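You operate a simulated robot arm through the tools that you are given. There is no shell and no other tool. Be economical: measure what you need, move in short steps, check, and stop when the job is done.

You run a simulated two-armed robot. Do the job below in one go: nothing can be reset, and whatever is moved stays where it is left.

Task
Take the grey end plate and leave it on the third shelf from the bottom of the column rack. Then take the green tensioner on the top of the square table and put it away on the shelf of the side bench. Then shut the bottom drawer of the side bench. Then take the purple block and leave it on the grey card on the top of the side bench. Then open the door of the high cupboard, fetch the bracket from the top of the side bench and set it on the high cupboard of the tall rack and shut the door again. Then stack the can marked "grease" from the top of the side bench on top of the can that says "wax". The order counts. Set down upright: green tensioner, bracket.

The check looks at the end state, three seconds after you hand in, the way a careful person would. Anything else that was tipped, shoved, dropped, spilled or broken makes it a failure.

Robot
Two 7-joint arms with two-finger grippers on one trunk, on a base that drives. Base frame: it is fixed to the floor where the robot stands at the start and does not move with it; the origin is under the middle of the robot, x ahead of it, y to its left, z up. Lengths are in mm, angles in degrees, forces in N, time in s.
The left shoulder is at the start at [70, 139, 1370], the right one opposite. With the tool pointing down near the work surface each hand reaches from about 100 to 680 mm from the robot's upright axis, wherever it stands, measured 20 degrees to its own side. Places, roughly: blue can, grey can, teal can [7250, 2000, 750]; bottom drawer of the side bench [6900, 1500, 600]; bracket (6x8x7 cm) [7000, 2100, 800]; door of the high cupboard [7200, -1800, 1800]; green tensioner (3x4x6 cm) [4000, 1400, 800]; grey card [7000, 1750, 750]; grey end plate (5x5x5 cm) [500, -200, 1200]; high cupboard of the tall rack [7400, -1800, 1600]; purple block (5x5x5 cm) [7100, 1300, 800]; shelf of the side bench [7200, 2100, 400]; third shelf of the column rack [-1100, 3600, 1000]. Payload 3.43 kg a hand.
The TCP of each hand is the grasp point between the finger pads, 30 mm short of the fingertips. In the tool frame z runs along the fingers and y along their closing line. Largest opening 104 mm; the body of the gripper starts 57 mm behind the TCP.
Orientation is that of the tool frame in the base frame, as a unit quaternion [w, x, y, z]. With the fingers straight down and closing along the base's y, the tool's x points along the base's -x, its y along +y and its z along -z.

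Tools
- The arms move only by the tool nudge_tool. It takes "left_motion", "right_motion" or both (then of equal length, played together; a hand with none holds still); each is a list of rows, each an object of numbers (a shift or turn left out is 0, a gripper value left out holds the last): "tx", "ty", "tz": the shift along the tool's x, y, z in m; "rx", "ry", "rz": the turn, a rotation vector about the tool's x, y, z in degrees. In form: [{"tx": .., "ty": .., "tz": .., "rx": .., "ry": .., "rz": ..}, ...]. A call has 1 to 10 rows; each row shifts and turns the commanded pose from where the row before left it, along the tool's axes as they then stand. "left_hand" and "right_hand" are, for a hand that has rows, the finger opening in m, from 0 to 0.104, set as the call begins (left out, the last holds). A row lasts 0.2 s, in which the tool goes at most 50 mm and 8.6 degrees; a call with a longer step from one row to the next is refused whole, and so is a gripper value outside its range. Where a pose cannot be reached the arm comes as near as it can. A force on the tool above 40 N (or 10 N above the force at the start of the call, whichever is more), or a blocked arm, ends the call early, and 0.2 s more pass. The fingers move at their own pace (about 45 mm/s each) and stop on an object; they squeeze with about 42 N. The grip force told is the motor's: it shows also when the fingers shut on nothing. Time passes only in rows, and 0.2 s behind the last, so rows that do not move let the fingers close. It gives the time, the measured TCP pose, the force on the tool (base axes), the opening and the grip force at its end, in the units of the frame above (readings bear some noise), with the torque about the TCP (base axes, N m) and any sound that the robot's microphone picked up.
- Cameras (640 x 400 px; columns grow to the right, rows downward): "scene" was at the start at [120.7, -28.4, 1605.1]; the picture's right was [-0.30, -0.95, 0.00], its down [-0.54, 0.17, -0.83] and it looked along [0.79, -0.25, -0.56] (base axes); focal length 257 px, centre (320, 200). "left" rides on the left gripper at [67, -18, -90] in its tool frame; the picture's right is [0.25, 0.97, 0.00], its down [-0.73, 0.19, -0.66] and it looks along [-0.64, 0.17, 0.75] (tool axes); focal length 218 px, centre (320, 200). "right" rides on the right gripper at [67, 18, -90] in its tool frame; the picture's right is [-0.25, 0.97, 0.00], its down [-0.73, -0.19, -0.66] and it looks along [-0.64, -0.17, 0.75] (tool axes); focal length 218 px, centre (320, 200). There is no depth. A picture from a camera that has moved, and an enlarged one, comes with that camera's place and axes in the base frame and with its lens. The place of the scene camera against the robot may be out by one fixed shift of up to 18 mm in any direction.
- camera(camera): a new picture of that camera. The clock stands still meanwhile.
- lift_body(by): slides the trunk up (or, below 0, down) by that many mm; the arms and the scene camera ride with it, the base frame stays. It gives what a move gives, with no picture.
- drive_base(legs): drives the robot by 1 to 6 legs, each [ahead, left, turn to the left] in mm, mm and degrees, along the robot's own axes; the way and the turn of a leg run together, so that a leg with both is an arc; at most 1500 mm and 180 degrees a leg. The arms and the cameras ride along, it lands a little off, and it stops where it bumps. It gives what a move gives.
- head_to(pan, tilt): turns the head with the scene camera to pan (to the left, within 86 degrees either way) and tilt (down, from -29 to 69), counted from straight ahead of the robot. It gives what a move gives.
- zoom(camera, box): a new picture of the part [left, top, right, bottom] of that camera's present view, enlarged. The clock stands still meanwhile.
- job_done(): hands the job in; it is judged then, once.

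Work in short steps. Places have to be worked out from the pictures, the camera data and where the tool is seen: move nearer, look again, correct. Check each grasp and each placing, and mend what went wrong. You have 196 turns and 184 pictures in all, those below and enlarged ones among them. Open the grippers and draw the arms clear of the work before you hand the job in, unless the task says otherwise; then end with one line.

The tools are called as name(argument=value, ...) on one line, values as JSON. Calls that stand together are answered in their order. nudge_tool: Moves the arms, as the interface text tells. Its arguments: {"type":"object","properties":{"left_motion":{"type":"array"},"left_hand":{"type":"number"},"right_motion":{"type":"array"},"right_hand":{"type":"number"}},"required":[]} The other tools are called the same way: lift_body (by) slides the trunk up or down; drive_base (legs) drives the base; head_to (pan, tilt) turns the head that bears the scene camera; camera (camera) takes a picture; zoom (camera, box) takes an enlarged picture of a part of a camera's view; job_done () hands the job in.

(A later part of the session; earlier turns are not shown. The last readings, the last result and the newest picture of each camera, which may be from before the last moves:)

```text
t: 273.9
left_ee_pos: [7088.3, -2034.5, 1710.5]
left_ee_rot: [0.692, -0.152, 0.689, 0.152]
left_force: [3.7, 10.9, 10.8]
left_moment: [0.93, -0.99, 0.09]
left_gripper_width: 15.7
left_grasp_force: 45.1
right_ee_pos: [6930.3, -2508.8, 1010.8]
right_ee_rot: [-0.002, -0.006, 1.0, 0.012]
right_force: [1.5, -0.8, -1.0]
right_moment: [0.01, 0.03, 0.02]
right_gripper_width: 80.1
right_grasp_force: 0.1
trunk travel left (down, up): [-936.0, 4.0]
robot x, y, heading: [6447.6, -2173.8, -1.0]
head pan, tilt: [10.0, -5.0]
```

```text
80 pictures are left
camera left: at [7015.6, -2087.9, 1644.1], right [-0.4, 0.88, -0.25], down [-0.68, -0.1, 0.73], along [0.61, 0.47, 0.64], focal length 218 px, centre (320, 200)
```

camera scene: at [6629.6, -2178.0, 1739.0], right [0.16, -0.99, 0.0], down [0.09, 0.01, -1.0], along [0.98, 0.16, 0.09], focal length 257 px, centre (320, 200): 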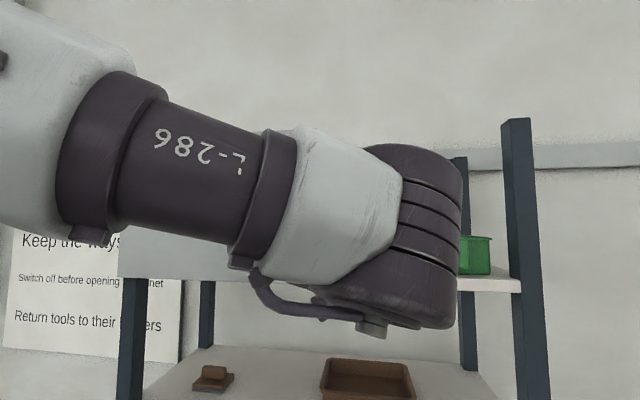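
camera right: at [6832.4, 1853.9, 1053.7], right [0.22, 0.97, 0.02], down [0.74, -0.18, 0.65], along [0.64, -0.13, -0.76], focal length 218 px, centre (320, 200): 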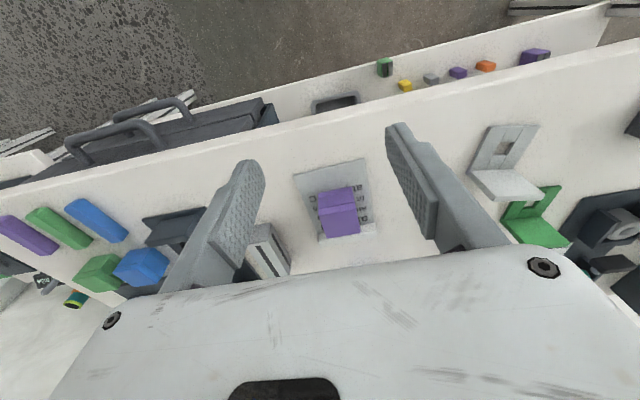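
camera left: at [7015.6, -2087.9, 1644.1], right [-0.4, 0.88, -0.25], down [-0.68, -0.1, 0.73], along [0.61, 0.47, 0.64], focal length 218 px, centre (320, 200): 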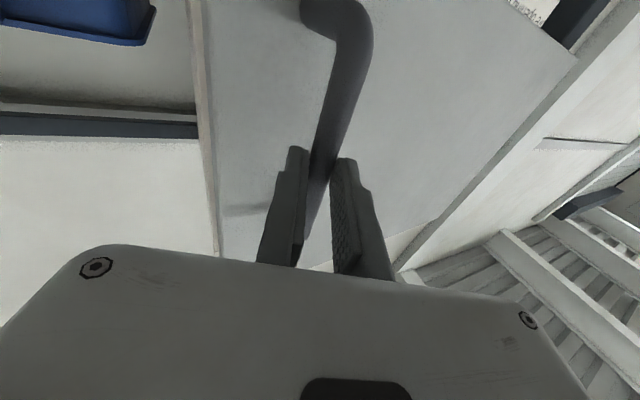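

The door is following. I continue along the arc in three short legs.

drive_base(legs=[[-65, 19, 0], [-71, 34, 0], [-64, 46, 0]])

camera(camera="left")

camera(camera="scene")

```text
t: 276.2
left_ee_pos: [6900.8, -1949.4, 1704.7]
left_ee_rot: [0.691, -0.146, 0.692, 0.154]
left_force: [1.8, -1.2, 0.2]
left_moment: [0.02, -0.08, 0.15]
left_gripper_width: 0.0
left_grasp_force: 34.8
right_ee_pos: [6736.9, -2417.2, 1003.7]
right_ee_rot: [-0.005, -0.004, 1.0, 0.016]
right_force: [0.7, 0.2, -0.8]
right_moment: [0.04, 0.1, 0.01]
right_gripper_width: 79.9
right_grasp_force: 0.0
trunk travel left (down, up): [-936.0, 4.0]
robot x, y, heading: [6253.2, -2080.1, -0.8]
head pan, tilt: [10.0, -5.0]
```

```text
79 pictures are left
camera left: at [6827.0, -2002.5, 1639.8], right [-0.4, 0.88, -0.24], down [-0.67, -0.11, 0.73], along [0.62, 0.46, 0.64], focal length 218 px, centre (320, 200)
```

left: 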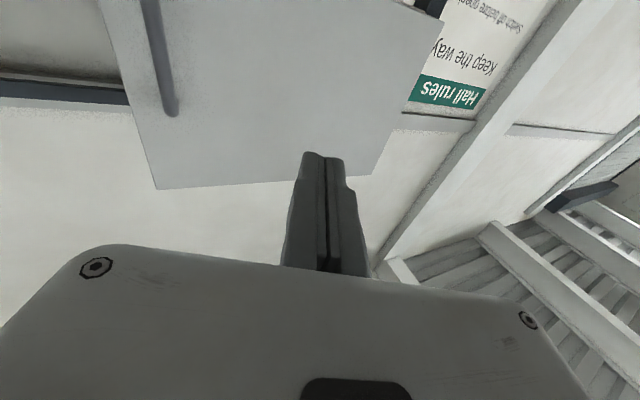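

```text
78 pictures are left
camera scene: at [6394.1, -2081.0, 1737.1], right [0.15, -0.99, -0.01], down [0.07, 0.02, -1.0], along [0.99, 0.15, 0.08], focal length 257 px, centre (320, 200)
```

scene: 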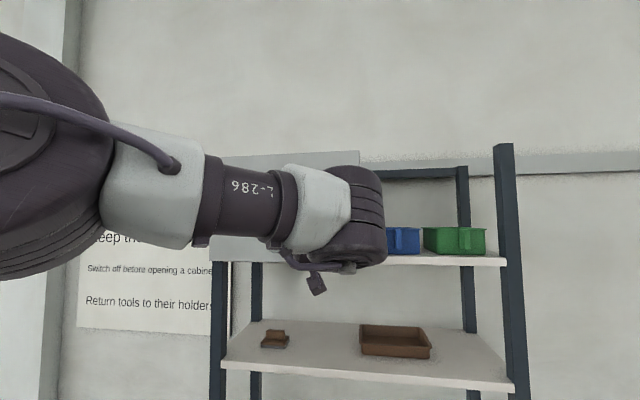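

The grip slipped and the door has fallen back to about closed, so pulling in a straight frame isn't enough. I'll regrasp and then move the whole robot rigidly around the hinge. First I return to pre-grasp.

drive_base(legs=[[151, -133, 0]])

nudge_tool(left_motion=[{}, {}, {}], left_hand=0.045)

camera(camera="left")

```text
t: 277.8
left_ee_pos: [7022.1, -2066.0, 1714.4]
left_ee_rot: [0.695, -0.151, 0.687, 0.149]
left_force: [0.0, 0.3, 0.5]
left_moment: [-0.01, -0.01, -0.05]
left_gripper_width: 0.1
left_grasp_force: 34.7
right_ee_pos: [6868.5, -2542.0, 1015.3]
right_ee_rot: [0.002, -0.005, 1.0, 0.009]
right_force: [0.3, 0.9, -0.1]
right_moment: [-0.06, -0.05, -0.03]
right_gripper_width: 80.0
right_grasp_force: 0.0
trunk travel left (down, up): [-936.0, 4.0]
robot x, y, heading: [6398.5, -2209.9, -1.2]
head pan, tilt: [10.0, -5.0]
```

```text
t: 278.6
left_ee_pos: [7027.2, -2070.2, 1713.7]
left_ee_rot: [0.694, -0.15, 0.688, 0.15]
left_force: [0.3, -0.4, -0.3]
left_moment: [0.0, -0.01, -0.01]
left_gripper_width: 45.4
left_grasp_force: 0.0
right_ee_pos: [6872.2, -2543.2, 1013.9]
right_ee_rot: [0.001, -0.006, 1.0, 0.011]
right_force: [0.2, -0.9, 0.1]
right_moment: [0.03, -0.04, 0.0]
right_gripper_width: 80.2
right_grasp_force: 0.1
trunk travel left (down, up): [-936.0, 4.0]
robot x, y, heading: [6396.2, -2213.9, -1.0]
head pan, tilt: [10.0, -5.0]
```

```text
77 pictures are left
camera left: at [6954.2, -2123.8, 1646.6], right [-0.4, 0.88, -0.25], down [-0.68, -0.1, 0.72], along [0.61, 0.46, 0.64], focal length 218 px, centre (320, 200)
```

left: 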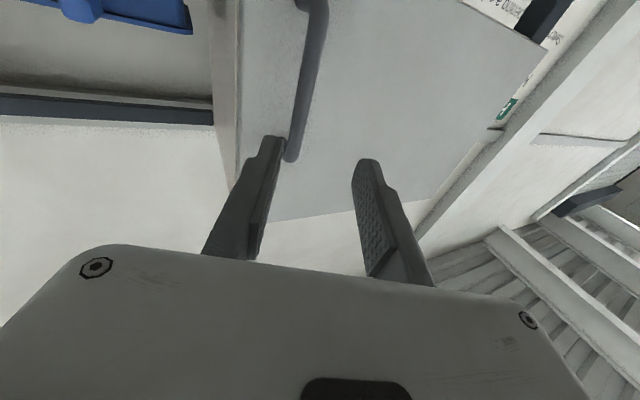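

The view matches the closed door. I grasp the bar again, about 8 mm deeper this time.

nudge_tool(left_motion=[{"ty": -0.019}, {"tz": 0.03}, {"tz": 0.03}, {"tz": 0.03}, {"tz": 0.026}, {}])

nudge_tool(left_motion=[{}, {}, {}, {}], left_hand=0.0)

camera(camera="left")

```text
t: 280.0
left_ee_pos: [7098.9, -2052.3, 1674.9]
left_ee_rot: [0.695, -0.151, 0.686, 0.15]
left_force: [-0.3, -0.2, -0.3]
left_moment: [-0.04, 0.02, 0.01]
left_gripper_width: 45.0
left_grasp_force: 0.0
left hand out of reach, approached as far as the arm can: row 3, 4, 5
right_ee_pos: [6872.0, -2544.4, 1013.1]
right_ee_rot: [0.0, -0.005, 1.0, 0.011]
right_force: [-0.3, 0.2, 0.2]
right_moment: [-0.02, -0.02, 0.02]
right_gripper_width: 79.9
right_grasp_force: 0.1
trunk travel left (down, up): [-936.0, 4.0]
robot x, y, heading: [6396.5, -2209.1, -0.9]
head pan, tilt: [10.0, -5.0]
```

```text
t: 281.0
left_ee_pos: [7098.6, -2052.5, 1674.9]
left_ee_rot: [0.695, -0.15, 0.687, 0.149]
left_force: [-0.3, 0.2, -0.7]
left_moment: [0.01, -0.04, 0.0]
left_gripper_width: 0.0
left_grasp_force: 34.8
right_ee_pos: [6873.0, -2543.6, 1012.9]
right_ee_rot: [0.0, -0.006, 1.0, 0.012]
right_force: [0.0, 0.1, -0.4]
right_moment: [0.02, 0.0, 0.01]
right_gripper_width: 79.9
right_grasp_force: 0.0
trunk travel left (down, up): [-936.0, 4.0]
robot x, y, heading: [6398.2, -2215.2, -1.4]
head pan, tilt: [10.0, -5.0]
```

```text
76 pictures are left
camera left: at [7025.9, -2106.3, 1609.1], right [-0.4, 0.88, -0.26], down [-0.68, -0.1, 0.72], along [0.61, 0.46, 0.64], focal length 218 px, centre (320, 200)
```

left: 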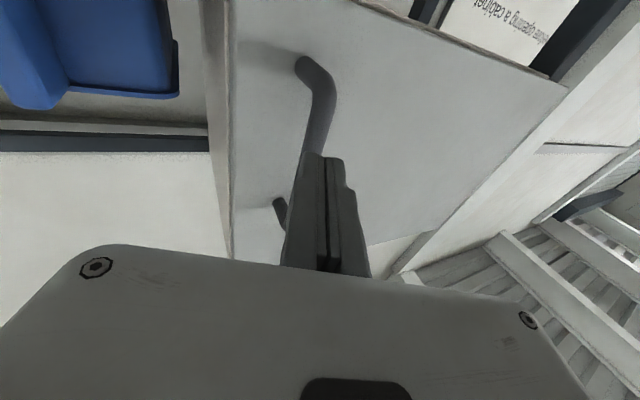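

That was out of arm reach because the base stood 105 mm further back than before. I open, back the hand off, and bring the base forward.

nudge_tool(left_motion=[{"tz": -0.03}, {"tz": -0.03}, {"tx": -0.02}, {"tx": -0.018}, {}], left_hand=0.045)

drive_base(legs=[[105, 0, 0.5]])

camera(camera="left")

```text
t: 282.2
left_ee_pos: [7040.4, -2078.5, 1713.9]
left_ee_rot: [0.695, -0.149, 0.688, 0.15]
left_force: [0.0, 0.1, 0.9]
left_moment: [0.01, 0.0, -0.02]
left_gripper_width: 44.8
left_grasp_force: 0.1
right_ee_pos: [6870.7, -2545.5, 1012.6]
right_ee_rot: [0.001, -0.005, 1.0, 0.012]
right_force: [-0.7, 0.7, -0.3]
right_moment: [-0.03, 0.0, -0.01]
right_gripper_width: 79.7
right_grasp_force: 0.1
trunk travel left (down, up): [-936.0, 4.0]
robot x, y, heading: [6400.6, -2211.6, -1.2]
head pan, tilt: [10.0, -5.0]
```

```text
t: 283.4
left_ee_pos: [7129.6, -2068.4, 1712.8]
left_ee_rot: [0.691, -0.157, 0.687, 0.162]
left_force: [0.1, -0.2, 1.0]
left_moment: [0.03, 0.04, 0.01]
left_gripper_width: 45.0
left_grasp_force: 0.0
right_ee_pos: [6967.0, -2539.7, 1012.1]
right_ee_rot: [0.0, -0.009, 1.0, 0.01]
right_force: [0.3, -0.6, 0.0]
right_moment: [-0.01, -0.01, 0.02]
right_gripper_width: 79.9
right_grasp_force: 0.1
trunk travel left (down, up): [-936.0, 4.0]
robot x, y, heading: [6485.2, -2214.1, -0.4]
head pan, tilt: [10.0, -5.0]
stopped in leg 1: the force on the tool passed its limit at 190 N (the readings are from after the stop); the commanded pose is now the measured one
```

```text
75 pictures are left
camera left: at [7056.7, -2123.8, 1646.7], right [-0.42, 0.87, -0.25], down [-0.68, -0.12, 0.73], along [0.6, 0.47, 0.64], focal length 218 px, centre (320, 200)
```

left: 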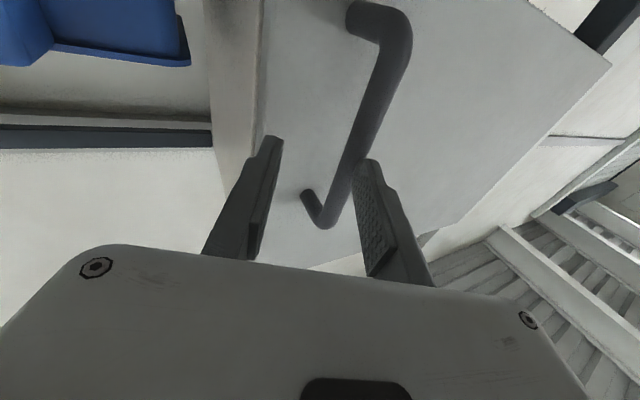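

The left finger bumped the bar because my line was about 20 mm off laterally; the bar is just inside that finger. I shift left to centre it, advance slightly and close.

nudge_tool(left_motion=[{"ty": 0.01}, {"ty": 0.008}, {"tz": 0.006}, {}])

nudge_tool(left_motion=[{}, {}, {}, {}], left_hand=0.0)

camera(camera="left")

```text
t: 284.4
left_ee_pos: [7126.3, -2053.0, 1713.3]
left_ee_rot: [0.691, -0.156, 0.687, 0.161]
left_force: [0.1, -0.1, 0.2]
left_moment: [0.03, -0.01, -0.03]
left_gripper_width: 44.9
left_grasp_force: 0.0
right_ee_pos: [6966.9, -2542.0, 1013.3]
right_ee_rot: [0.001, -0.011, 1.0, 0.011]
right_force: [-0.3, -0.6, 0.2]
right_moment: [-0.02, -0.04, 0.04]
right_gripper_width: 79.8
right_grasp_force: 0.0
trunk travel left (down, up): [-936.0, 4.0]
robot x, y, heading: [6486.1, -2213.7, -0.7]
head pan, tilt: [10.0, -5.0]
```

```text
t: 285.4
left_ee_pos: [7125.9, -2051.7, 1713.4]
left_ee_rot: [0.691, -0.156, 0.688, 0.161]
left_force: [0.3, -0.1, -0.2]
left_moment: [0.0, 0.03, 0.03]
left_gripper_width: 0.0
left_grasp_force: 34.9
right_ee_pos: [6967.5, -2540.6, 1013.0]
right_ee_rot: [0.001, -0.009, 1.0, 0.012]
right_force: [0.0, 0.6, -0.8]
right_moment: [-0.01, 0.0, -0.04]
right_gripper_width: 80.2
right_grasp_force: 0.1
trunk travel left (down, up): [-936.0, 4.0]
robot x, y, heading: [6490.8, -2212.5, -0.6]
head pan, tilt: [10.0, -5.0]
```

```text
74 pictures are left
camera left: at [7054.0, -2106.7, 1647.2], right [-0.42, 0.87, -0.25], down [-0.68, -0.12, 0.73], along [0.6, 0.47, 0.64], focal length 218 px, centre (320, 200)
```

left: 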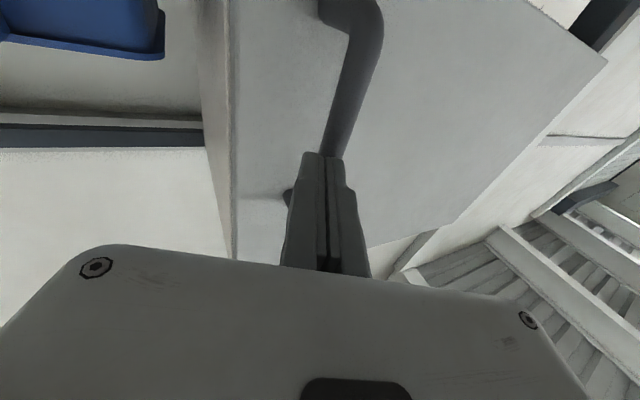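

The fingers closed in front of the bar, so the bar is deeper than I thought (x≈7165). That explains the earlier tip-only grip slipping. I open, advance 36 mm and close again.

nudge_tool(left_motion=[{}, {}, {}], left_hand=0.045)

nudge_tool(left_motion=[{"tz": 0.018}, {"tz": 0.018}, {}])

nudge_tool(left_motion=[{}, {}, {}, {}], left_hand=0.0)

camera(camera="left")

```text
t: 286.2
left_ee_pos: [7126.5, -2052.5, 1713.4]
left_ee_rot: [0.691, -0.155, 0.687, 0.161]
left_force: [-0.9, -0.1, -1.3]
left_moment: [-0.01, 0.0, 0.0]
left_gripper_width: 45.0
left_grasp_force: 0.0
right_ee_pos: [6967.4, -2541.1, 1012.5]
right_ee_rot: [0.001, -0.01, 1.0, 0.011]
right_force: [0.5, 0.7, -0.6]
right_moment: [0.06, 0.02, -0.03]
right_gripper_width: 79.9
right_grasp_force: 0.1
trunk travel left (down, up): [-936.0, 4.0]
robot x, y, heading: [6488.6, -2213.4, -0.3]
head pan, tilt: [10.0, -5.0]
```

```text
t: 287.0
left_ee_pos: [7152.3, -2038.8, 1708.9]
left_ee_rot: [0.691, -0.158, 0.686, 0.162]
left_force: [-0.6, -0.5, 0.3]
left_moment: [0.03, 0.01, -0.02]
left_gripper_width: 45.1
left_grasp_force: 0.0
left hand out of reach, approached as far as the arm can: row 2
right_ee_pos: [6966.5, -2540.7, 1012.7]
right_ee_rot: [0.001, -0.01, 1.0, 0.012]
right_force: [0.0, 0.4, 0.2]
right_moment: [0.03, 0.0, -0.03]
right_gripper_width: 80.1
right_grasp_force: 0.0
trunk travel left (down, up): [-936.0, 4.0]
robot x, y, heading: [6488.7, -2214.4, -0.8]
head pan, tilt: [10.0, -5.0]
```

```text
t: 288.0
left_ee_pos: [7151.8, -2033.3, 1709.1]
left_ee_rot: [0.692, -0.159, 0.686, 0.159]
left_force: [-0.8, 12.3, 4.6]
left_moment: [0.24, 0.21, 0.15]
left_gripper_width: 15.5
left_grasp_force: 45.6
right_ee_pos: [6965.8, -2536.3, 1014.5]
right_ee_rot: [0.0, -0.01, 1.0, 0.01]
right_force: [-0.3, -0.1, 0.2]
right_moment: [-0.01, 0.01, 0.0]
right_gripper_width: 79.9
right_grasp_force: 0.0
trunk travel left (down, up): [-936.0, 4.0]
robot x, y, heading: [6490.0, -2213.1, -0.6]
head pan, tilt: [10.0, -5.0]
```

```text
73 pictures are left
camera left: at [7079.7, -2088.3, 1642.7], right [-0.42, 0.87, -0.25], down [-0.68, -0.12, 0.72], along [0.6, 0.48, 0.64], focal length 218 px, centre (320, 200)
```

left: 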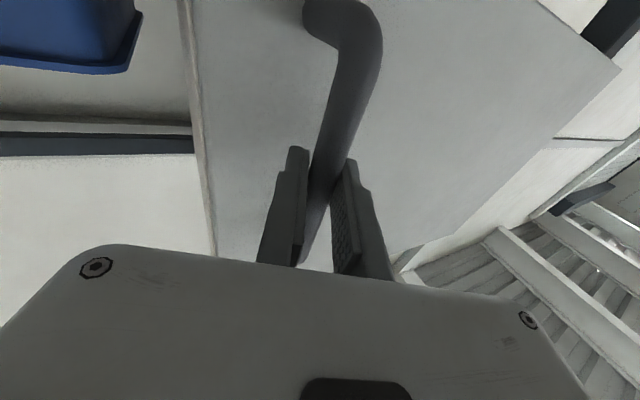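

It's now gripped properly. I move the robot rigidly about the hinge, about (7207, -1575), 5° first.

drive_base(legs=[[-56, 62, -5]])

```text
t: 289.1
left_ee_pos: [7116.3, -2027.8, 1709.3]
left_ee_rot: [0.699, -0.128, 0.692, 0.129]
left_force: [3.6, 9.6, 10.1]
left_moment: [0.71, -0.87, -0.11]
left_gripper_width: 15.9
left_grasp_force: 45.2
right_ee_pos: [6887.6, -2511.6, 1012.7]
right_ee_rot: [0.0, 0.033, 0.999, 0.01]
right_force: [1.0, 0.2, 0.6]
right_moment: [-0.02, -0.01, -0.01]
right_gripper_width: 80.3
right_grasp_force: 0.1
trunk travel left (down, up): [-936.0, 4.0]
robot x, y, heading: [6437.4, -2149.3, -5.6]
head pan, tilt: [10.0, -5.0]
```

The arc motion is exact and the grip holds. I continue with two 10° legs.

drive_base(legs=[[-112, 124, -10], [-112, 124, -10]])

camera(camera="left")

```text
t: 291.5
left_ee_pos: [6967.9, -1972.6, 1709.6]
left_ee_rot: [0.712, -0.009, 0.702, 0.011]
left_force: [-1.7, -4.0, -14.6]
left_moment: [0.16, -0.43, -0.12]
left_gripper_width: 15.7
left_grasp_force: 44.7
right_ee_pos: [6590.2, -2351.7, 1011.3]
right_ee_rot: [0.002, 0.2, 0.98, 0.012]
right_force: [-0.2, 0.3, 1.2]
right_moment: [0.0, 0.02, 0.01]
right_gripper_width: 79.8
right_grasp_force: 0.2
trunk travel left (down, up): [-936.0, 4.0]
robot x, y, heading: [6287.4, -1852.8, -24.8]
head pan, tilt: [10.0, -5.0]
```

```text
72 pictures are left
camera left: at [6879.5, -1993.2, 1642.3], right [-0.03, 0.97, -0.25], down [-0.67, 0.17, 0.72], along [0.74, 0.19, 0.65], focal length 218 px, centre (320, 200)
```

left: 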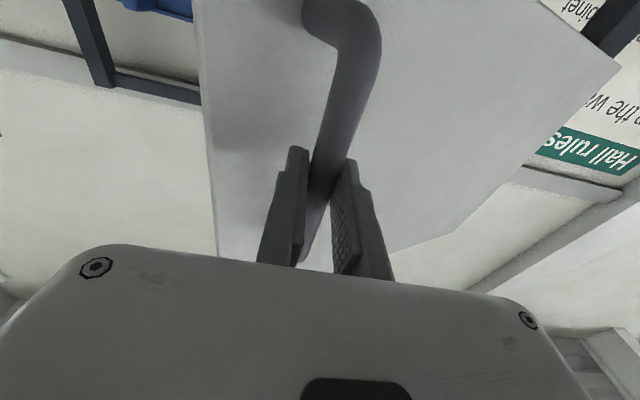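

At about 25° the grip is solid. I continue 30° more.

drive_base(legs=[[-112, 124, -10], [-112, 124, -10], [-112, 124, -10]])

camera(camera="left")

```text
t: 295.1
left_ee_pos: [6801.8, -1801.9, 1710.7]
left_ee_rot: [0.692, 0.173, 0.68, -0.173]
left_force: [-9.7, -6.5, -16.9]
left_moment: [-0.02, -0.26, -0.22]
left_gripper_width: 15.7
left_grasp_force: 45.3
right_ee_pos: [6286.8, -1938.2, 1010.5]
right_ee_rot: [0.005, 0.447, 0.895, 0.012]
right_force: [-0.8, 1.1, -0.3]
right_moment: [0.0, 0.0, -0.04]
right_gripper_width: 79.9
right_grasp_force: 0.1
trunk travel left (down, up): [-936.0, 4.0]
robot x, y, heading: [6275.6, -1353.4, -55.1]
head pan, tilt: [10.0, -5.0]
```

```text
71 pictures are left
camera left: at [6715.1, -1774.2, 1642.9], right [0.46, 0.85, -0.25], down [-0.5, 0.48, 0.72], along [0.73, -0.21, 0.65], focal length 218 px, centre (320, 200)
```

left: 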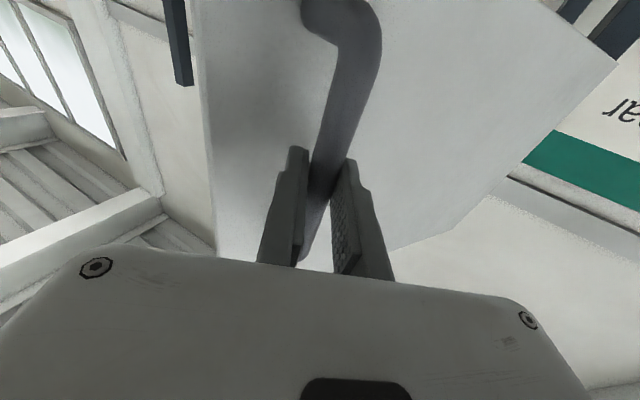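

At about 54° and steady. Another 40°, to just past 90°.

drive_base(legs=[[-112, 124, -10], [-112, 124, -10], [-112, 124, -10], [-112, 124, -10]])

camera(camera="left")

```text
t: 299.7
left_ee_pos: [6756.7, -1482.3, 1710.2]
left_ee_rot: [0.59, 0.393, 0.58, -0.401]
left_force: [9.0, -2.3, -6.0]
left_moment: [-0.04, -0.45, -0.1]
left_gripper_width: 15.5
left_grasp_force: 45.0
right_ee_pos: [6269.4, -1255.9, 1012.8]
right_ee_rot: [0.006, 0.727, 0.687, 0.008]
right_force: [-0.4, 1.0, -0.2]
right_moment: [0.01, 0.01, 0.0]
right_gripper_width: 80.1
right_grasp_force: 0.0
trunk travel left (down, up): [-936.0, 4.0]
robot x, y, heading: [6631.6, -800.3, -95.1]
head pan, tilt: [10.0, -5.0]
```

```text
70 pictures are left
camera left: at [6708.3, -1406.6, 1643.8], right [0.9, 0.35, -0.25], down [-0.07, 0.69, 0.72], along [0.43, -0.63, 0.65], focal length 218 px, centre (320, 200)
```

left: 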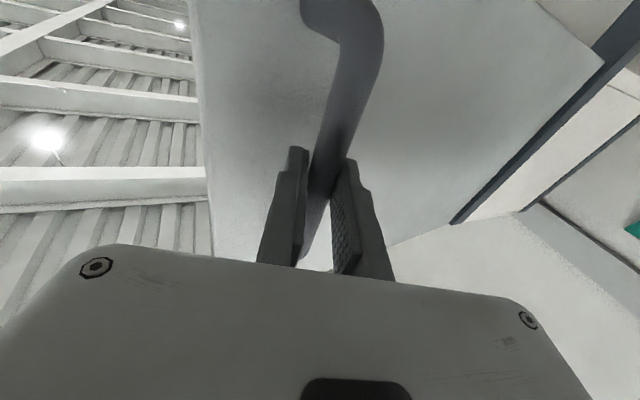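

The door is at about 94°. One more 10° leg for clearance, then release and back off along the tool.

drive_base(legs=[[-112, 124, -10]])

nudge_tool(left_motion=[{}, {}, {}, {}], left_hand=0.06)

nudge_tool(left_motion=[{"tz": -0.03}, {"tz": -0.03}, {"tz": -0.03}, {}])

drive_base(legs=[[-250, 0, 0]])

head_to(pan=20, tilt=-5)

camera(camera="scene")

```text
t: 301.2
left_ee_pos: [6781.4, -1408.7, 1711.0]
left_ee_rot: [0.551, 0.442, 0.544, -0.452]
left_force: [16.3, -7.9, -6.9]
left_moment: [0.0, -0.52, -0.06]
left_gripper_width: 15.6
left_grasp_force: 44.4
right_ee_pos: [6337.8, -1100.2, 1014.1]
right_ee_rot: [0.006, 0.785, 0.62, 0.006]
right_force: [0.9, -0.6, -0.2]
right_moment: [0.01, 0.0, -0.02]
right_gripper_width: 79.9
right_grasp_force: 0.1
trunk travel left (down, up): [-936.0, 4.0]
robot x, y, heading: [6771.9, -714.5, -105.0]
head pan, tilt: [10.0, -5.0]
```

```text
t: 302.2
left_ee_pos: [6769.7, -1398.8, 1716.1]
left_ee_rot: [0.554, 0.442, 0.541, -0.453]
left_force: [-0.4, 0.8, -0.7]
left_moment: [0.0, 0.04, 0.01]
left_gripper_width: 59.8
left_grasp_force: 0.0
right_ee_pos: [6333.0, -1093.6, 1013.0]
right_ee_rot: [0.011, 0.785, 0.619, 0.006]
right_force: [-0.3, -0.4, -0.2]
right_moment: [0.0, -0.03, -0.03]
right_gripper_width: 80.0
right_grasp_force: 0.1
trunk travel left (down, up): [-936.0, 4.0]
robot x, y, heading: [6769.6, -712.4, -104.9]
head pan, tilt: [10.0, -5.0]
```

```text
t: 303.2
left_ee_pos: [6755.1, -1313.4, 1709.2]
left_ee_rot: [0.553, 0.442, 0.541, -0.454]
left_force: [0.0, -0.6, -0.2]
left_moment: [-0.02, 0.03, 0.0]
left_gripper_width: 59.8
left_grasp_force: 0.0
right_ee_pos: [6335.4, -1095.9, 1013.5]
right_ee_rot: [0.009, 0.785, 0.62, 0.005]
right_force: [-0.1, -0.1, 0.9]
right_moment: [0.04, -0.01, -0.02]
right_gripper_width: 80.1
right_grasp_force: 0.0
trunk travel left (down, up): [-936.0, 4.0]
robot x, y, heading: [6767.9, -713.1, -105.0]
head pan, tilt: [10.0, -5.0]
```

```text
t: 305.0
left_ee_pos: [6817.4, -1075.3, 1707.3]
left_ee_rot: [0.552, 0.445, 0.542, -0.452]
left_force: [-0.6, -0.7, 0.0]
left_moment: [-0.01, 0.01, -0.01]
left_gripper_width: 59.9
left_grasp_force: 0.0
right_ee_pos: [6395.7, -854.0, 1012.4]
right_ee_rot: [0.008, 0.786, 0.619, 0.007]
right_force: [-0.5, -0.2, 0.9]
right_moment: [0.01, 0.0, 0.01]
right_gripper_width: 79.9
right_grasp_force: 0.0
trunk travel left (down, up): [-936.0, 4.0]
robot x, y, heading: [6836.7, -468.8, -105.3]
head pan, tilt: [10.0, -5.0]
```

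```text
t: 305.7
left_ee_pos: [6818.4, -1071.1, 1709.8]
left_ee_rot: [0.553, 0.443, 0.541, -0.454]
left_force: [0.3, -0.3, 0.3]
left_moment: [0.0, 0.0, -0.01]
left_gripper_width: 59.8
left_grasp_force: 0.0
right_ee_pos: [6397.2, -851.5, 1012.5]
right_ee_rot: [0.01, 0.786, 0.618, 0.007]
right_force: [-0.5, 0.1, 0.3]
right_moment: [0.02, 0.01, 0.0]
right_gripper_width: 80.2
right_grasp_force: 0.0
trunk travel left (down, up): [-936.0, 4.0]
robot x, y, heading: [6833.1, -474.0, -105.5]
head pan, tilt: [20.0, -5.0]
```

```text
69 pictures are left
camera scene: at [6814.9, -610.9, 1739.0], right [-1.0, -0.08, 0.0], down [0.01, -0.09, -1.0], along [0.08, -0.99, 0.09], focal length 257 px, centre (320, 200)
```

scene: 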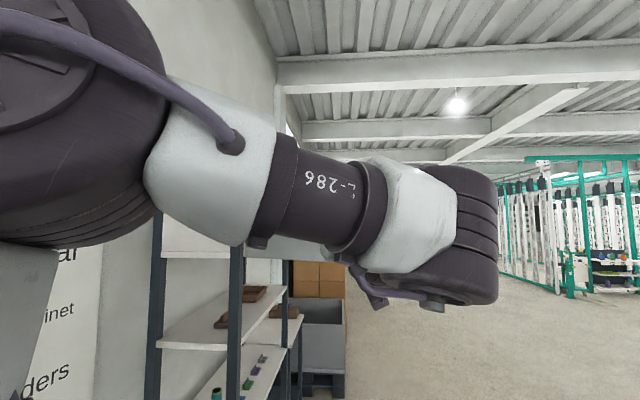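

The arm hides the door from this view; I'll check it later. Now I go to fetch the bracket: clear of the wall, turn to heading 0, and strafe up to the bench.

drive_base(legs=[[-57, -947, 0], [0, 0, 105.3], [0, 1283, 0], [0, 1283, 0]])

head_to(pan=-20, tilt=30)

camera(camera="scene")

```text
t: 327.0
left_ee_pos: [6630.8, 2487.0, 1709.6]
left_ee_rot: [0.7, -0.142, 0.685, 0.145]
left_force: [-0.2, -0.4, 0.1]
left_moment: [-0.02, 0.03, 0.02]
left_gripper_width: 60.0
left_grasp_force: 0.0
right_ee_pos: [6505.8, 2031.0, 1012.6]
right_ee_rot: [0.002, 0.013, 1.0, 0.011]
right_force: [-0.3, -0.4, 0.3]
right_moment: [0.05, 0.0, 0.04]
right_gripper_width: 79.8
right_grasp_force: 0.0
trunk travel left (down, up): [-936.0, 4.0]
robot x, y, heading: [6041.8, 2382.9, -3.3]
head pan, tilt: [20.0, -5.0]
```

```text
t: 328.1
left_ee_pos: [6629.7, 2488.9, 1708.8]
left_ee_rot: [0.7, -0.143, 0.685, 0.145]
left_force: [-0.6, 0.1, -0.5]
left_moment: [-0.04, 0.0, 0.01]
left_gripper_width: 59.9
left_grasp_force: 0.0
right_ee_pos: [6506.3, 2031.1, 1013.3]
right_ee_rot: [0.001, 0.012, 1.0, 0.011]
right_force: [0.2, 0.5, 0.2]
right_moment: [0.01, -0.01, -0.02]
right_gripper_width: 80.0
right_grasp_force: 0.0
trunk travel left (down, up): [-936.0, 4.0]
robot x, y, heading: [6041.6, 2380.3, -2.9]
head pan, tilt: [-20.0, 30.0]
```

```text
68 pictures are left
camera scene: at [6162.6, 2338.8, 1683.1], right [-0.39, -0.92, 0.0], down [-0.46, 0.2, -0.87], along [0.8, -0.34, -0.5], focal length 257 px, centre (320, 200)
```

scene: 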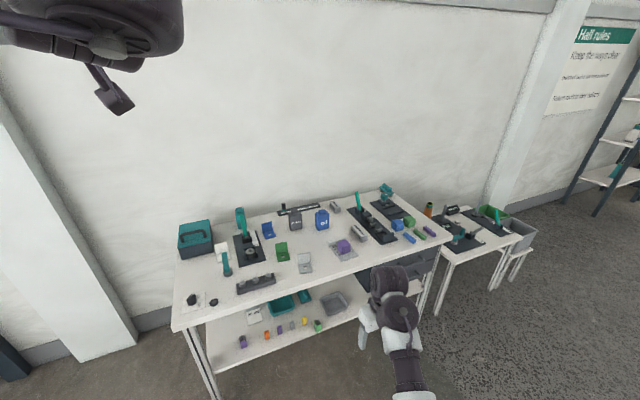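

I tilt the right tool to about 60° for the bracket, straighten the heading, and drive in closer to look.

nudge_tool(right_motion=[{"ry": -8.5, "tx": -0.02}, {"ry": -8.5, "tx": -0.02}, {"ry": -8.5, "tx": -0.02}, {"ry": -8.5}, {"ry": -8.5}, {"ry": -8.5}, {"ry": -8.5}, {}])

drive_base(legs=[[150, 0, 3.1]])

lift_body(by=-110)

camera(camera="right")

zoom(camera="scene", box=[220, 200, 420, 325])

```text
t: 329.5
left_ee_pos: [6630.5, 2486.3, 1709.8]
left_ee_rot: [0.7, -0.141, 0.685, 0.145]
left_force: [-0.3, -0.9, 0.4]
left_moment: [0.01, 0.01, -0.01]
left_gripper_width: 60.1
left_grasp_force: 0.1
right_ee_pos: [6549.8, 1948.1, 1038.8]
right_ee_rot: [0.396, 0.019, 0.916, -0.066]
right_force: [-0.1, 0.2, -0.6]
right_moment: [0.05, -0.02, 0.0]
right_gripper_width: 80.1
right_grasp_force: 0.1
trunk travel left (down, up): [-936.0, 4.0]
robot x, y, heading: [6045.3, 2379.7, -3.1]
head pan, tilt: [-20.0, 30.0]
stopped in row 6 (right hand): the arm was blocked; the commanded pose is now the measured one
```

```text
t: 330.8
left_ee_pos: [6768.4, 2515.4, 1711.1]
left_ee_rot: [0.698, -0.162, 0.678, 0.165]
left_force: [0.3, 0.1, 0.2]
left_moment: [0.02, 0.0, -0.01]
left_gripper_width: 60.2
left_grasp_force: 0.0
right_ee_pos: [6720.6, 1976.1, 1040.7]
right_ee_rot: [0.399, -0.008, 0.915, -0.055]
right_force: [0.0, -0.3, 0.0]
right_moment: [0.03, -0.03, 0.0]
right_gripper_width: 80.1
right_grasp_force: 0.1
trunk travel left (down, up): [-936.0, 4.0]
robot x, y, heading: [6196.4, 2375.2, 0.1]
head pan, tilt: [-20.0, 30.0]
```

```text
t: 332.3
left_ee_pos: [6773.9, 2517.4, 1599.3]
left_ee_rot: [0.696, -0.162, 0.68, 0.165]
left_force: [-0.4, 0.5, 0.1]
left_moment: [0.05, 0.03, -0.02]
left_gripper_width: 60.0
left_grasp_force: 0.0
right_ee_pos: [6723.0, 1976.3, 930.5]
right_ee_rot: [0.398, -0.008, 0.916, -0.054]
right_force: [0.3, 0.1, 0.1]
right_moment: [-0.01, -0.01, 0.01]
right_gripper_width: 79.9
right_grasp_force: 0.0
trunk travel left (down, up): [-826.0, 114.0]
robot x, y, heading: [6191.9, 2373.9, 0.1]
head pan, tilt: [-20.0, 30.0]
```

```text
67 pictures are left
camera right: at [6612.6, 1997.5, 939.5], right [0.2, 0.98, 0.08], down [0.01, -0.09, 1.0], along [0.98, -0.2, -0.03], focal length 218 px, centre (320, 200)
```

right: 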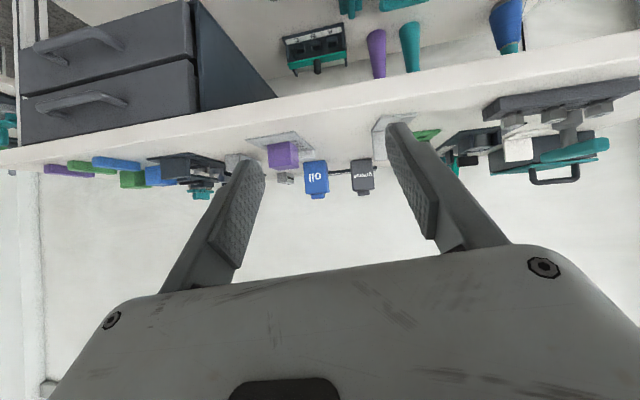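

```text
3.20 times, centred on (320, 262) of scene
camera zoom: at [6314.8, 2342.0, 1573.0], right [-0.34, -0.94, 0.0], down [-0.47, 0.17, -0.87], along [0.81, -0.3, -0.5], focal length 823 px, centre (320, 0)
```

zoom: 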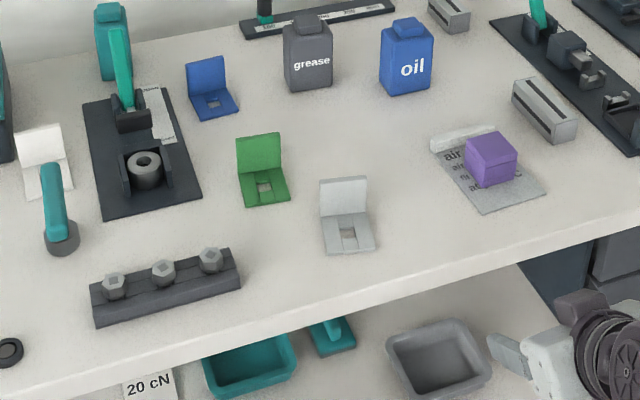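

The bracket has its upright plate on the far side, at about (7030, 2040), z 806–868, and is turned about 14° clockwise. I correct the tool's roll and yaw and increase the tilt while moving forward.

nudge_tool(right_motion=[{"tz": 0.02, "tx": -0.018}, {"rz": 4.3, "rx": 1.7, "ry": -4.3, "tz": 0.02, "tx": -0.018}, {"rz": 4.3, "rx": 1.7, "ry": -4.3, "tz": 0.02, "tx": -0.018}, {"rz": 4.3, "rx": 1.7, "ry": -4.3}, {}])

camera(camera="right")

```text
t: 333.5
left_ee_pos: [6773.3, 2517.9, 1599.9]
left_ee_rot: [0.695, -0.162, 0.681, 0.165]
left_force: [0.7, -0.2, -0.5]
left_moment: [-0.02, 0.03, -0.02]
left_gripper_width: 59.7
left_grasp_force: 0.0
right_ee_pos: [6803.8, 1973.0, 930.4]
right_ee_rot: [0.502, 0.107, 0.857, -0.048]
right_force: [0.4, -0.5, 0.1]
right_moment: [-0.01, 0.02, 0.02]
right_gripper_width: 79.7
right_grasp_force: 0.0
trunk travel left (down, up): [-826.0, 114.0]
robot x, y, heading: [6191.6, 2376.0, 0.1]
head pan, tilt: [-20.0, 30.0]
```

```text
65 pictures are left
camera right: at [6700.7, 2015.9, 915.8], right [0.34, 0.91, 0.24], down [-0.26, -0.16, 0.95], along [0.9, -0.39, 0.18], focal length 218 px, centre (320, 200)
```

right: 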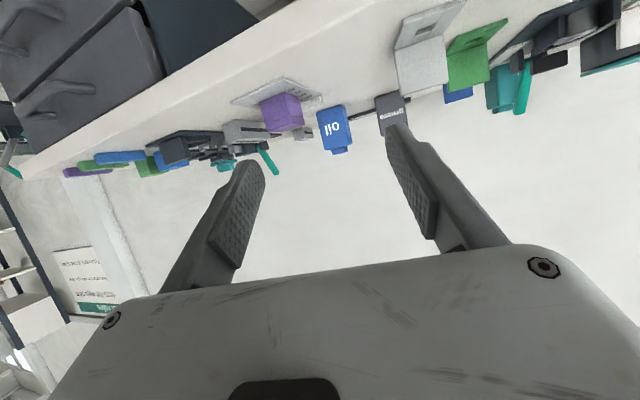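

Orientation is now good (60° tilt, -12.6° yaw). The upright plate is at about (7023, 2047). I drive to a pre-grasp position and lower to grasp height.

drive_base(legs=[[118, 95, 0]])

lift_body(by=-70)

camera(camera="right")

zoom(camera="scene", box=[220, 200, 420, 325])

```text
t: 334.8
left_ee_pos: [6887.9, 2607.3, 1601.7]
left_ee_rot: [0.697, -0.16, 0.679, 0.164]
left_force: [0.0, -0.2, -0.2]
left_moment: [0.0, -0.02, -0.03]
left_gripper_width: 60.1
left_grasp_force: 0.2
right_ee_pos: [6919.6, 2065.0, 931.0]
right_ee_rot: [0.503, 0.107, 0.856, -0.049]
right_force: [0.7, 0.7, 0.9]
right_moment: [0.02, 0.02, 0.0]
right_gripper_width: 80.0
right_grasp_force: 0.1
trunk travel left (down, up): [-826.0, 114.0]
robot x, y, heading: [6312.3, 2468.5, -0.1]
head pan, tilt: [-20.0, 30.0]
```

```text
t: 335.9
left_ee_pos: [6889.3, 2611.0, 1531.1]
left_ee_rot: [0.697, -0.16, 0.68, 0.163]
left_force: [-0.2, 0.0, 0.2]
left_moment: [0.03, 0.01, 0.0]
left_gripper_width: 60.0
left_grasp_force: 0.0
right_ee_pos: [6921.2, 2066.9, 860.1]
right_ee_rot: [0.502, 0.106, 0.857, -0.049]
right_force: [-0.4, 1.1, 0.0]
right_moment: [-0.05, -0.01, 0.0]
right_gripper_width: 80.0
right_grasp_force: 0.1
trunk travel left (down, up): [-756.0, 184.0]
robot x, y, heading: [6310.4, 2467.4, -0.2]
head pan, tilt: [-20.0, 30.0]
```

```text
64 pictures are left
camera right: at [6817.6, 2109.0, 846.1], right [0.34, 0.91, 0.24], down [-0.26, -0.16, 0.95], along [0.9, -0.39, 0.18], focal length 218 px, centre (320, 200)
```

right: 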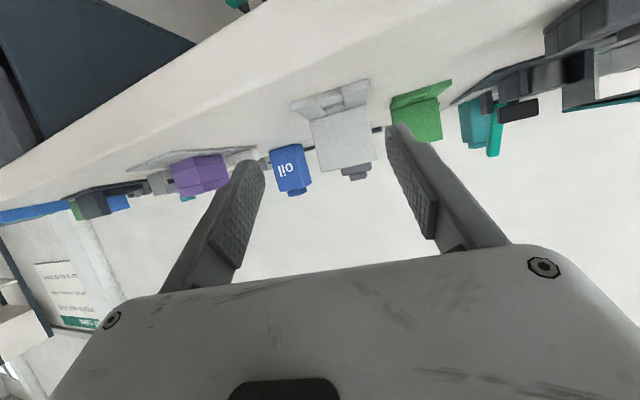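

```text
3.20 times, centred on (320, 262) of scene
camera zoom: at [6431.0, 2435.0, 1503.1], right [-0.34, -0.94, 0.0], down [-0.47, 0.17, -0.87], along [0.81, -0.29, -0.5], focal length 823 px, centre (320, 0)
```

zoom: 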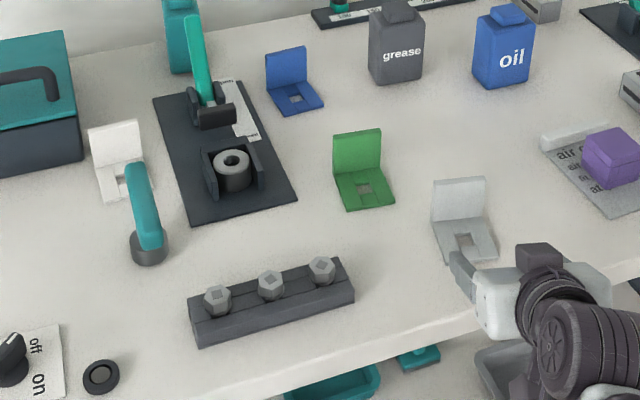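

The upright plate's centre is at about (7023, 2057); I shift 12 mm left and advance 100 mm with a 20 mm descent.

nudge_tool(right_motion=[{"ty": 0.012}, {"tz": 0.0242, "tx": -0.008}, {"tz": 0.0242, "tx": -0.008}, {"tz": 0.0242, "tx": -0.008}, {}])

camera(camera="right")

zoom(camera="scene", box=[290, 220, 410, 295])

```text
t: 337.1
left_ee_pos: [6890.4, 2611.0, 1529.3]
left_ee_rot: [0.697, -0.161, 0.68, 0.164]
left_force: [-0.1, -0.3, 0.0]
left_moment: [0.01, 0.01, -0.02]
left_gripper_width: 59.9
left_grasp_force: 0.1
right_ee_pos: [6996.7, 2060.7, 844.9]
right_ee_rot: [0.502, 0.107, 0.857, -0.049]
right_force: [-1.0, -0.4, 0.2]
right_moment: [-0.02, 0.01, 0.01]
right_gripper_width: 80.1
right_grasp_force: 0.0
trunk travel left (down, up): [-756.0, 184.0]
robot x, y, heading: [6311.3, 2469.1, 0.0]
head pan, tilt: [-20.0, 30.0]
```

```text
62 pictures are left
camera right: at [6893.3, 2103.7, 831.1], right [0.34, 0.91, 0.24], down [-0.26, -0.16, 0.95], along [0.9, -0.39, 0.18], focal length 218 px, centre (320, 200)
```

right: 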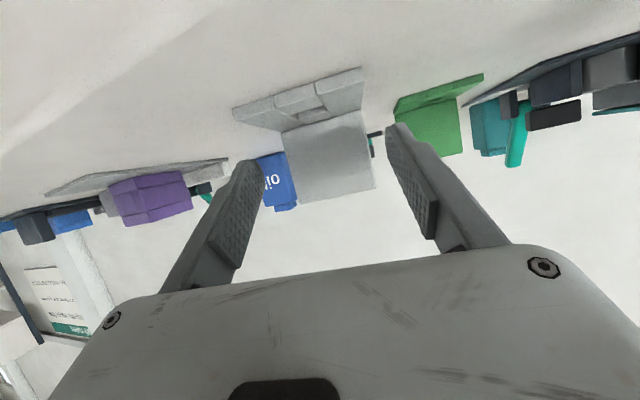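

```text
5.33 times, centred on (350, 258) of scene
camera zoom: at [6431.4, 2435.5, 1503.0], right [-0.34, -0.94, 0.0], down [-0.47, 0.17, -0.87], along [0.81, -0.3, -0.5], focal length 1372 px, centre (160, -107)
```

zoom: 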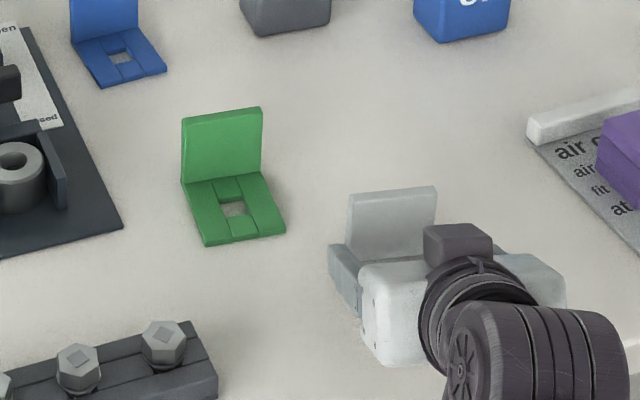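

Another 27 mm puts the pads on the upright plate. I advance and close.

nudge_tool(right_motion=[{"ty": 0.004, "tz": 0.013, "tx": -0.004}, {"tz": 0.013, "tx": -0.004}, {}])

nudge_tool(right_motion=[{}, {}, {}, {}], right_hand=0.03)

camera(camera="right")

```text
t: 337.9
left_ee_pos: [6889.7, 2610.7, 1529.1]
left_ee_rot: [0.697, -0.161, 0.679, 0.164]
left_force: [-0.8, 0.5, -0.3]
left_moment: [0.03, 0.02, -0.01]
left_gripper_width: 60.0
left_grasp_force: 0.0
right_ee_pos: [7022.3, 2058.1, 841.8]
right_ee_rot: [0.502, 0.106, 0.857, -0.049]
right_force: [0.5, -0.2, 0.5]
right_moment: [0.04, -0.01, 0.0]
right_gripper_width: 80.0
right_grasp_force: 0.0
trunk travel left (down, up): [-756.0, 184.0]
robot x, y, heading: [6308.7, 2467.7, -0.0]
head pan, tilt: [-20.0, 30.0]
```

```text
t: 338.9
left_ee_pos: [6889.9, 2610.1, 1530.0]
left_ee_rot: [0.697, -0.162, 0.679, 0.165]
left_force: [-0.5, -0.4, 0.7]
left_moment: [-0.02, 0.02, 0.0]
left_gripper_width: 60.3
left_grasp_force: 0.0
right_ee_pos: [7022.3, 2058.6, 841.2]
right_ee_rot: [0.501, 0.107, 0.857, -0.049]
right_force: [1.5, -0.4, -0.4]
right_moment: [-0.03, 0.01, 0.01]
right_gripper_width: 59.7
right_grasp_force: 42.2
trunk travel left (down, up): [-756.0, 184.0]
robot x, y, heading: [6312.7, 2470.5, 0.1]
head pan, tilt: [-20.0, 30.0]
```

```text
60 pictures are left
camera right: at [6919.0, 2101.3, 826.3], right [0.34, 0.91, 0.24], down [-0.26, -0.16, 0.95], along [0.9, -0.39, 0.18], focal length 218 px, centre (320, 200)
```

right: 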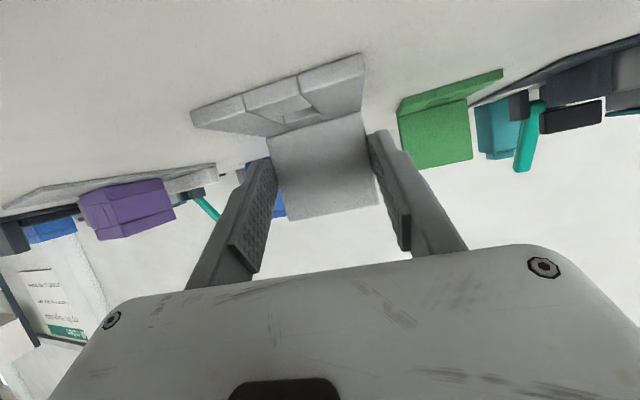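

The bracket is gripped at 59.7 mm. I lift and check that it holds level.

lift_body(by=160)

camera(camera="right")

```text
t: 340.7
left_ee_pos: [6890.7, 2609.2, 1689.9]
left_ee_rot: [0.696, -0.161, 0.68, 0.165]
left_force: [0.9, 0.3, 0.4]
left_moment: [-0.03, 0.0, 0.02]
left_gripper_width: 60.1
left_grasp_force: 0.1
right_ee_pos: [7023.4, 2058.0, 1000.8]
right_ee_rot: [0.502, 0.106, 0.857, -0.049]
right_force: [0.5, 0.8, -2.5]
right_moment: [0.01, -0.01, 0.02]
right_gripper_width: 59.6
right_grasp_force: 41.3
trunk travel left (down, up): [-916.0, 24.0]
robot x, y, heading: [6308.7, 2471.7, -0.0]
head pan, tilt: [-20.0, 30.0]
```

```text
59 pictures are left
camera right: at [6919.2, 2101.2, 986.0], right [0.34, 0.91, 0.24], down [-0.26, -0.16, 0.95], along [0.9, -0.39, 0.18], focal length 218 px, centre (320, 200)
```

right: 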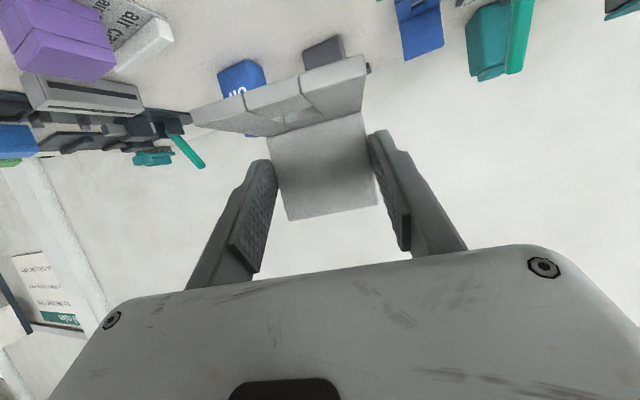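

It's held firmly in the same attitude. I back off from the bench, lower the left arm below door height, and start raising the right arm to test the reach.

drive_base(legs=[[-500, 0, 0]])

nudge_tool(left_motion=[{"tx": 0.04}, {"tx": 0.04}, {"tx": 0.04}, {"tx": 0.04}, {"tx": 0.04}, {"tx": 0.04}, {"tx": 0.04}, {"tx": 0.04}, {}], right_motion=[{"tz": -0.0223, "tx": -0.0391}, {"tz": -0.0223, "tx": -0.0391}, {"tz": -0.0223, "tx": -0.0391}, {"tz": -0.0223, "tx": -0.0391}, {"tz": -0.0223, "tx": -0.0391}, {"tz": -0.0223, "tx": -0.0391}, {"tz": -0.0223, "tx": -0.0391}, {"tz": -0.0223, "tx": -0.0391}, {}])

lift_body(by=22)

```text
t: 343.7
left_ee_pos: [6379.3, 2612.1, 1688.0]
left_ee_rot: [0.695, -0.164, 0.68, 0.167]
left_force: [0.2, 0.3, -0.8]
left_moment: [0.02, -0.05, 0.01]
left_gripper_width: 59.9
left_grasp_force: 0.1
right_ee_pos: [6516.2, 2061.8, 999.1]
right_ee_rot: [0.501, 0.102, 0.858, -0.046]
right_force: [-0.3, 0.4, -1.9]
right_moment: [0.03, -0.01, -0.03]
right_gripper_width: 59.2
right_grasp_force: 42.2
trunk travel left (down, up): [-916.0, 24.0]
robot x, y, heading: [5796.9, 2464.1, 0.4]
head pan, tilt: [-20.0, 30.0]
```

```text
t: 345.9
left_ee_pos: [6390.3, 2620.2, 1465.5]
left_ee_rot: [0.678, -0.214, 0.686, 0.153]
left_force: [0.4, 0.2, 0.2]
left_moment: [0.0, 0.0, -0.02]
left_gripper_width: 60.0
left_grasp_force: 0.0
left hand out of reach, approached as far as the arm can: row 6, 7, 8
right_ee_pos: [6510.1, 2053.7, 1358.8]
right_ee_rot: [0.501, 0.101, 0.858, -0.046]
right_force: [0.1, 0.5, -1.0]
right_moment: [-0.01, 0.01, 0.01]
right_gripper_width: 59.3
right_grasp_force: 41.9
trunk travel left (down, up): [-916.0, 24.0]
robot x, y, heading: [5800.6, 2464.0, 0.5]
head pan, tilt: [-20.0, 30.0]
stopped in row 9 (left hand): the arm was blocked; the commanded pose is now the measured one
```

```text
t: 346.6
left_ee_pos: [6391.3, 2617.2, 1487.1]
left_ee_rot: [0.678, -0.215, 0.686, 0.154]
left_force: [0.6, 0.9, 0.1]
left_moment: [0.04, -0.02, -0.02]
left_gripper_width: 60.0
left_grasp_force: 0.0
right_ee_pos: [6510.0, 2054.1, 1383.6]
right_ee_rot: [0.503, 0.101, 0.857, -0.046]
right_force: [-0.5, 0.3, -1.8]
right_moment: [-0.01, 0.04, -0.01]
right_gripper_width: 59.1
right_grasp_force: 41.9
trunk travel left (down, up): [-938.0, 2.0]
robot x, y, heading: [5798.8, 2467.0, 0.9]
head pan, tilt: [-20.0, 30.0]
```

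The right arm rises well. I continue up toward z≈1675.

nudge_tool(right_motion=[{"tz": -0.0295, "tx": -0.0315}, {"tz": -0.0295, "tx": -0.0315}, {"tz": -0.0295, "tx": -0.0315}, {"tz": -0.0295, "tx": -0.0315}, {"tz": -0.0295, "tx": -0.0315}, {"tz": -0.0295, "tx": -0.0315}, {"tz": -0.0295, "tx": -0.0315}, {}])

camera(camera="scene")

```text
t: 348.4
left_ee_pos: [6391.4, 2618.9, 1486.8]
left_ee_rot: [0.678, -0.214, 0.686, 0.154]
left_force: [-1.0, 0.3, 0.6]
left_moment: [0.03, 0.0, 0.01]
left_gripper_width: 60.2
left_grasp_force: 0.0
right_ee_pos: [6439.6, 2065.8, 1676.6]
right_ee_rot: [0.502, 0.101, 0.858, -0.046]
right_force: [-0.2, -0.7, -1.3]
right_moment: [-0.02, 0.01, -0.03]
right_gripper_width: 59.1
right_grasp_force: 42.2
trunk travel left (down, up): [-938.0, 2.0]
robot x, y, heading: [5803.5, 2464.0, 0.9]
head pan, tilt: [-20.0, 30.0]
```

```text
58 pictures are left
camera scene: at [5919.9, 2433.4, 1684.9], right [-0.33, -0.94, 0.0], down [-0.47, 0.17, -0.87], along [0.82, -0.29, -0.5], focal length 257 px, centre (320, 200)
```

scene: 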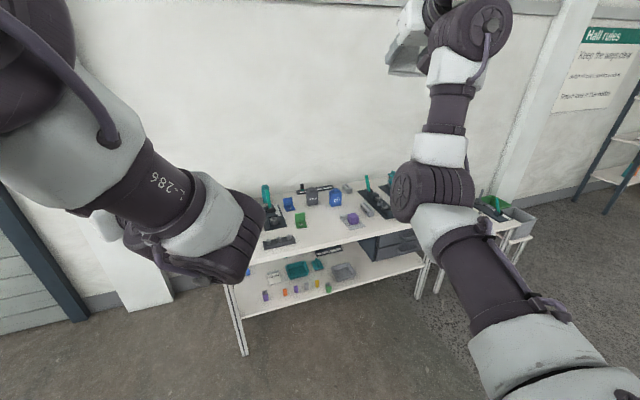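

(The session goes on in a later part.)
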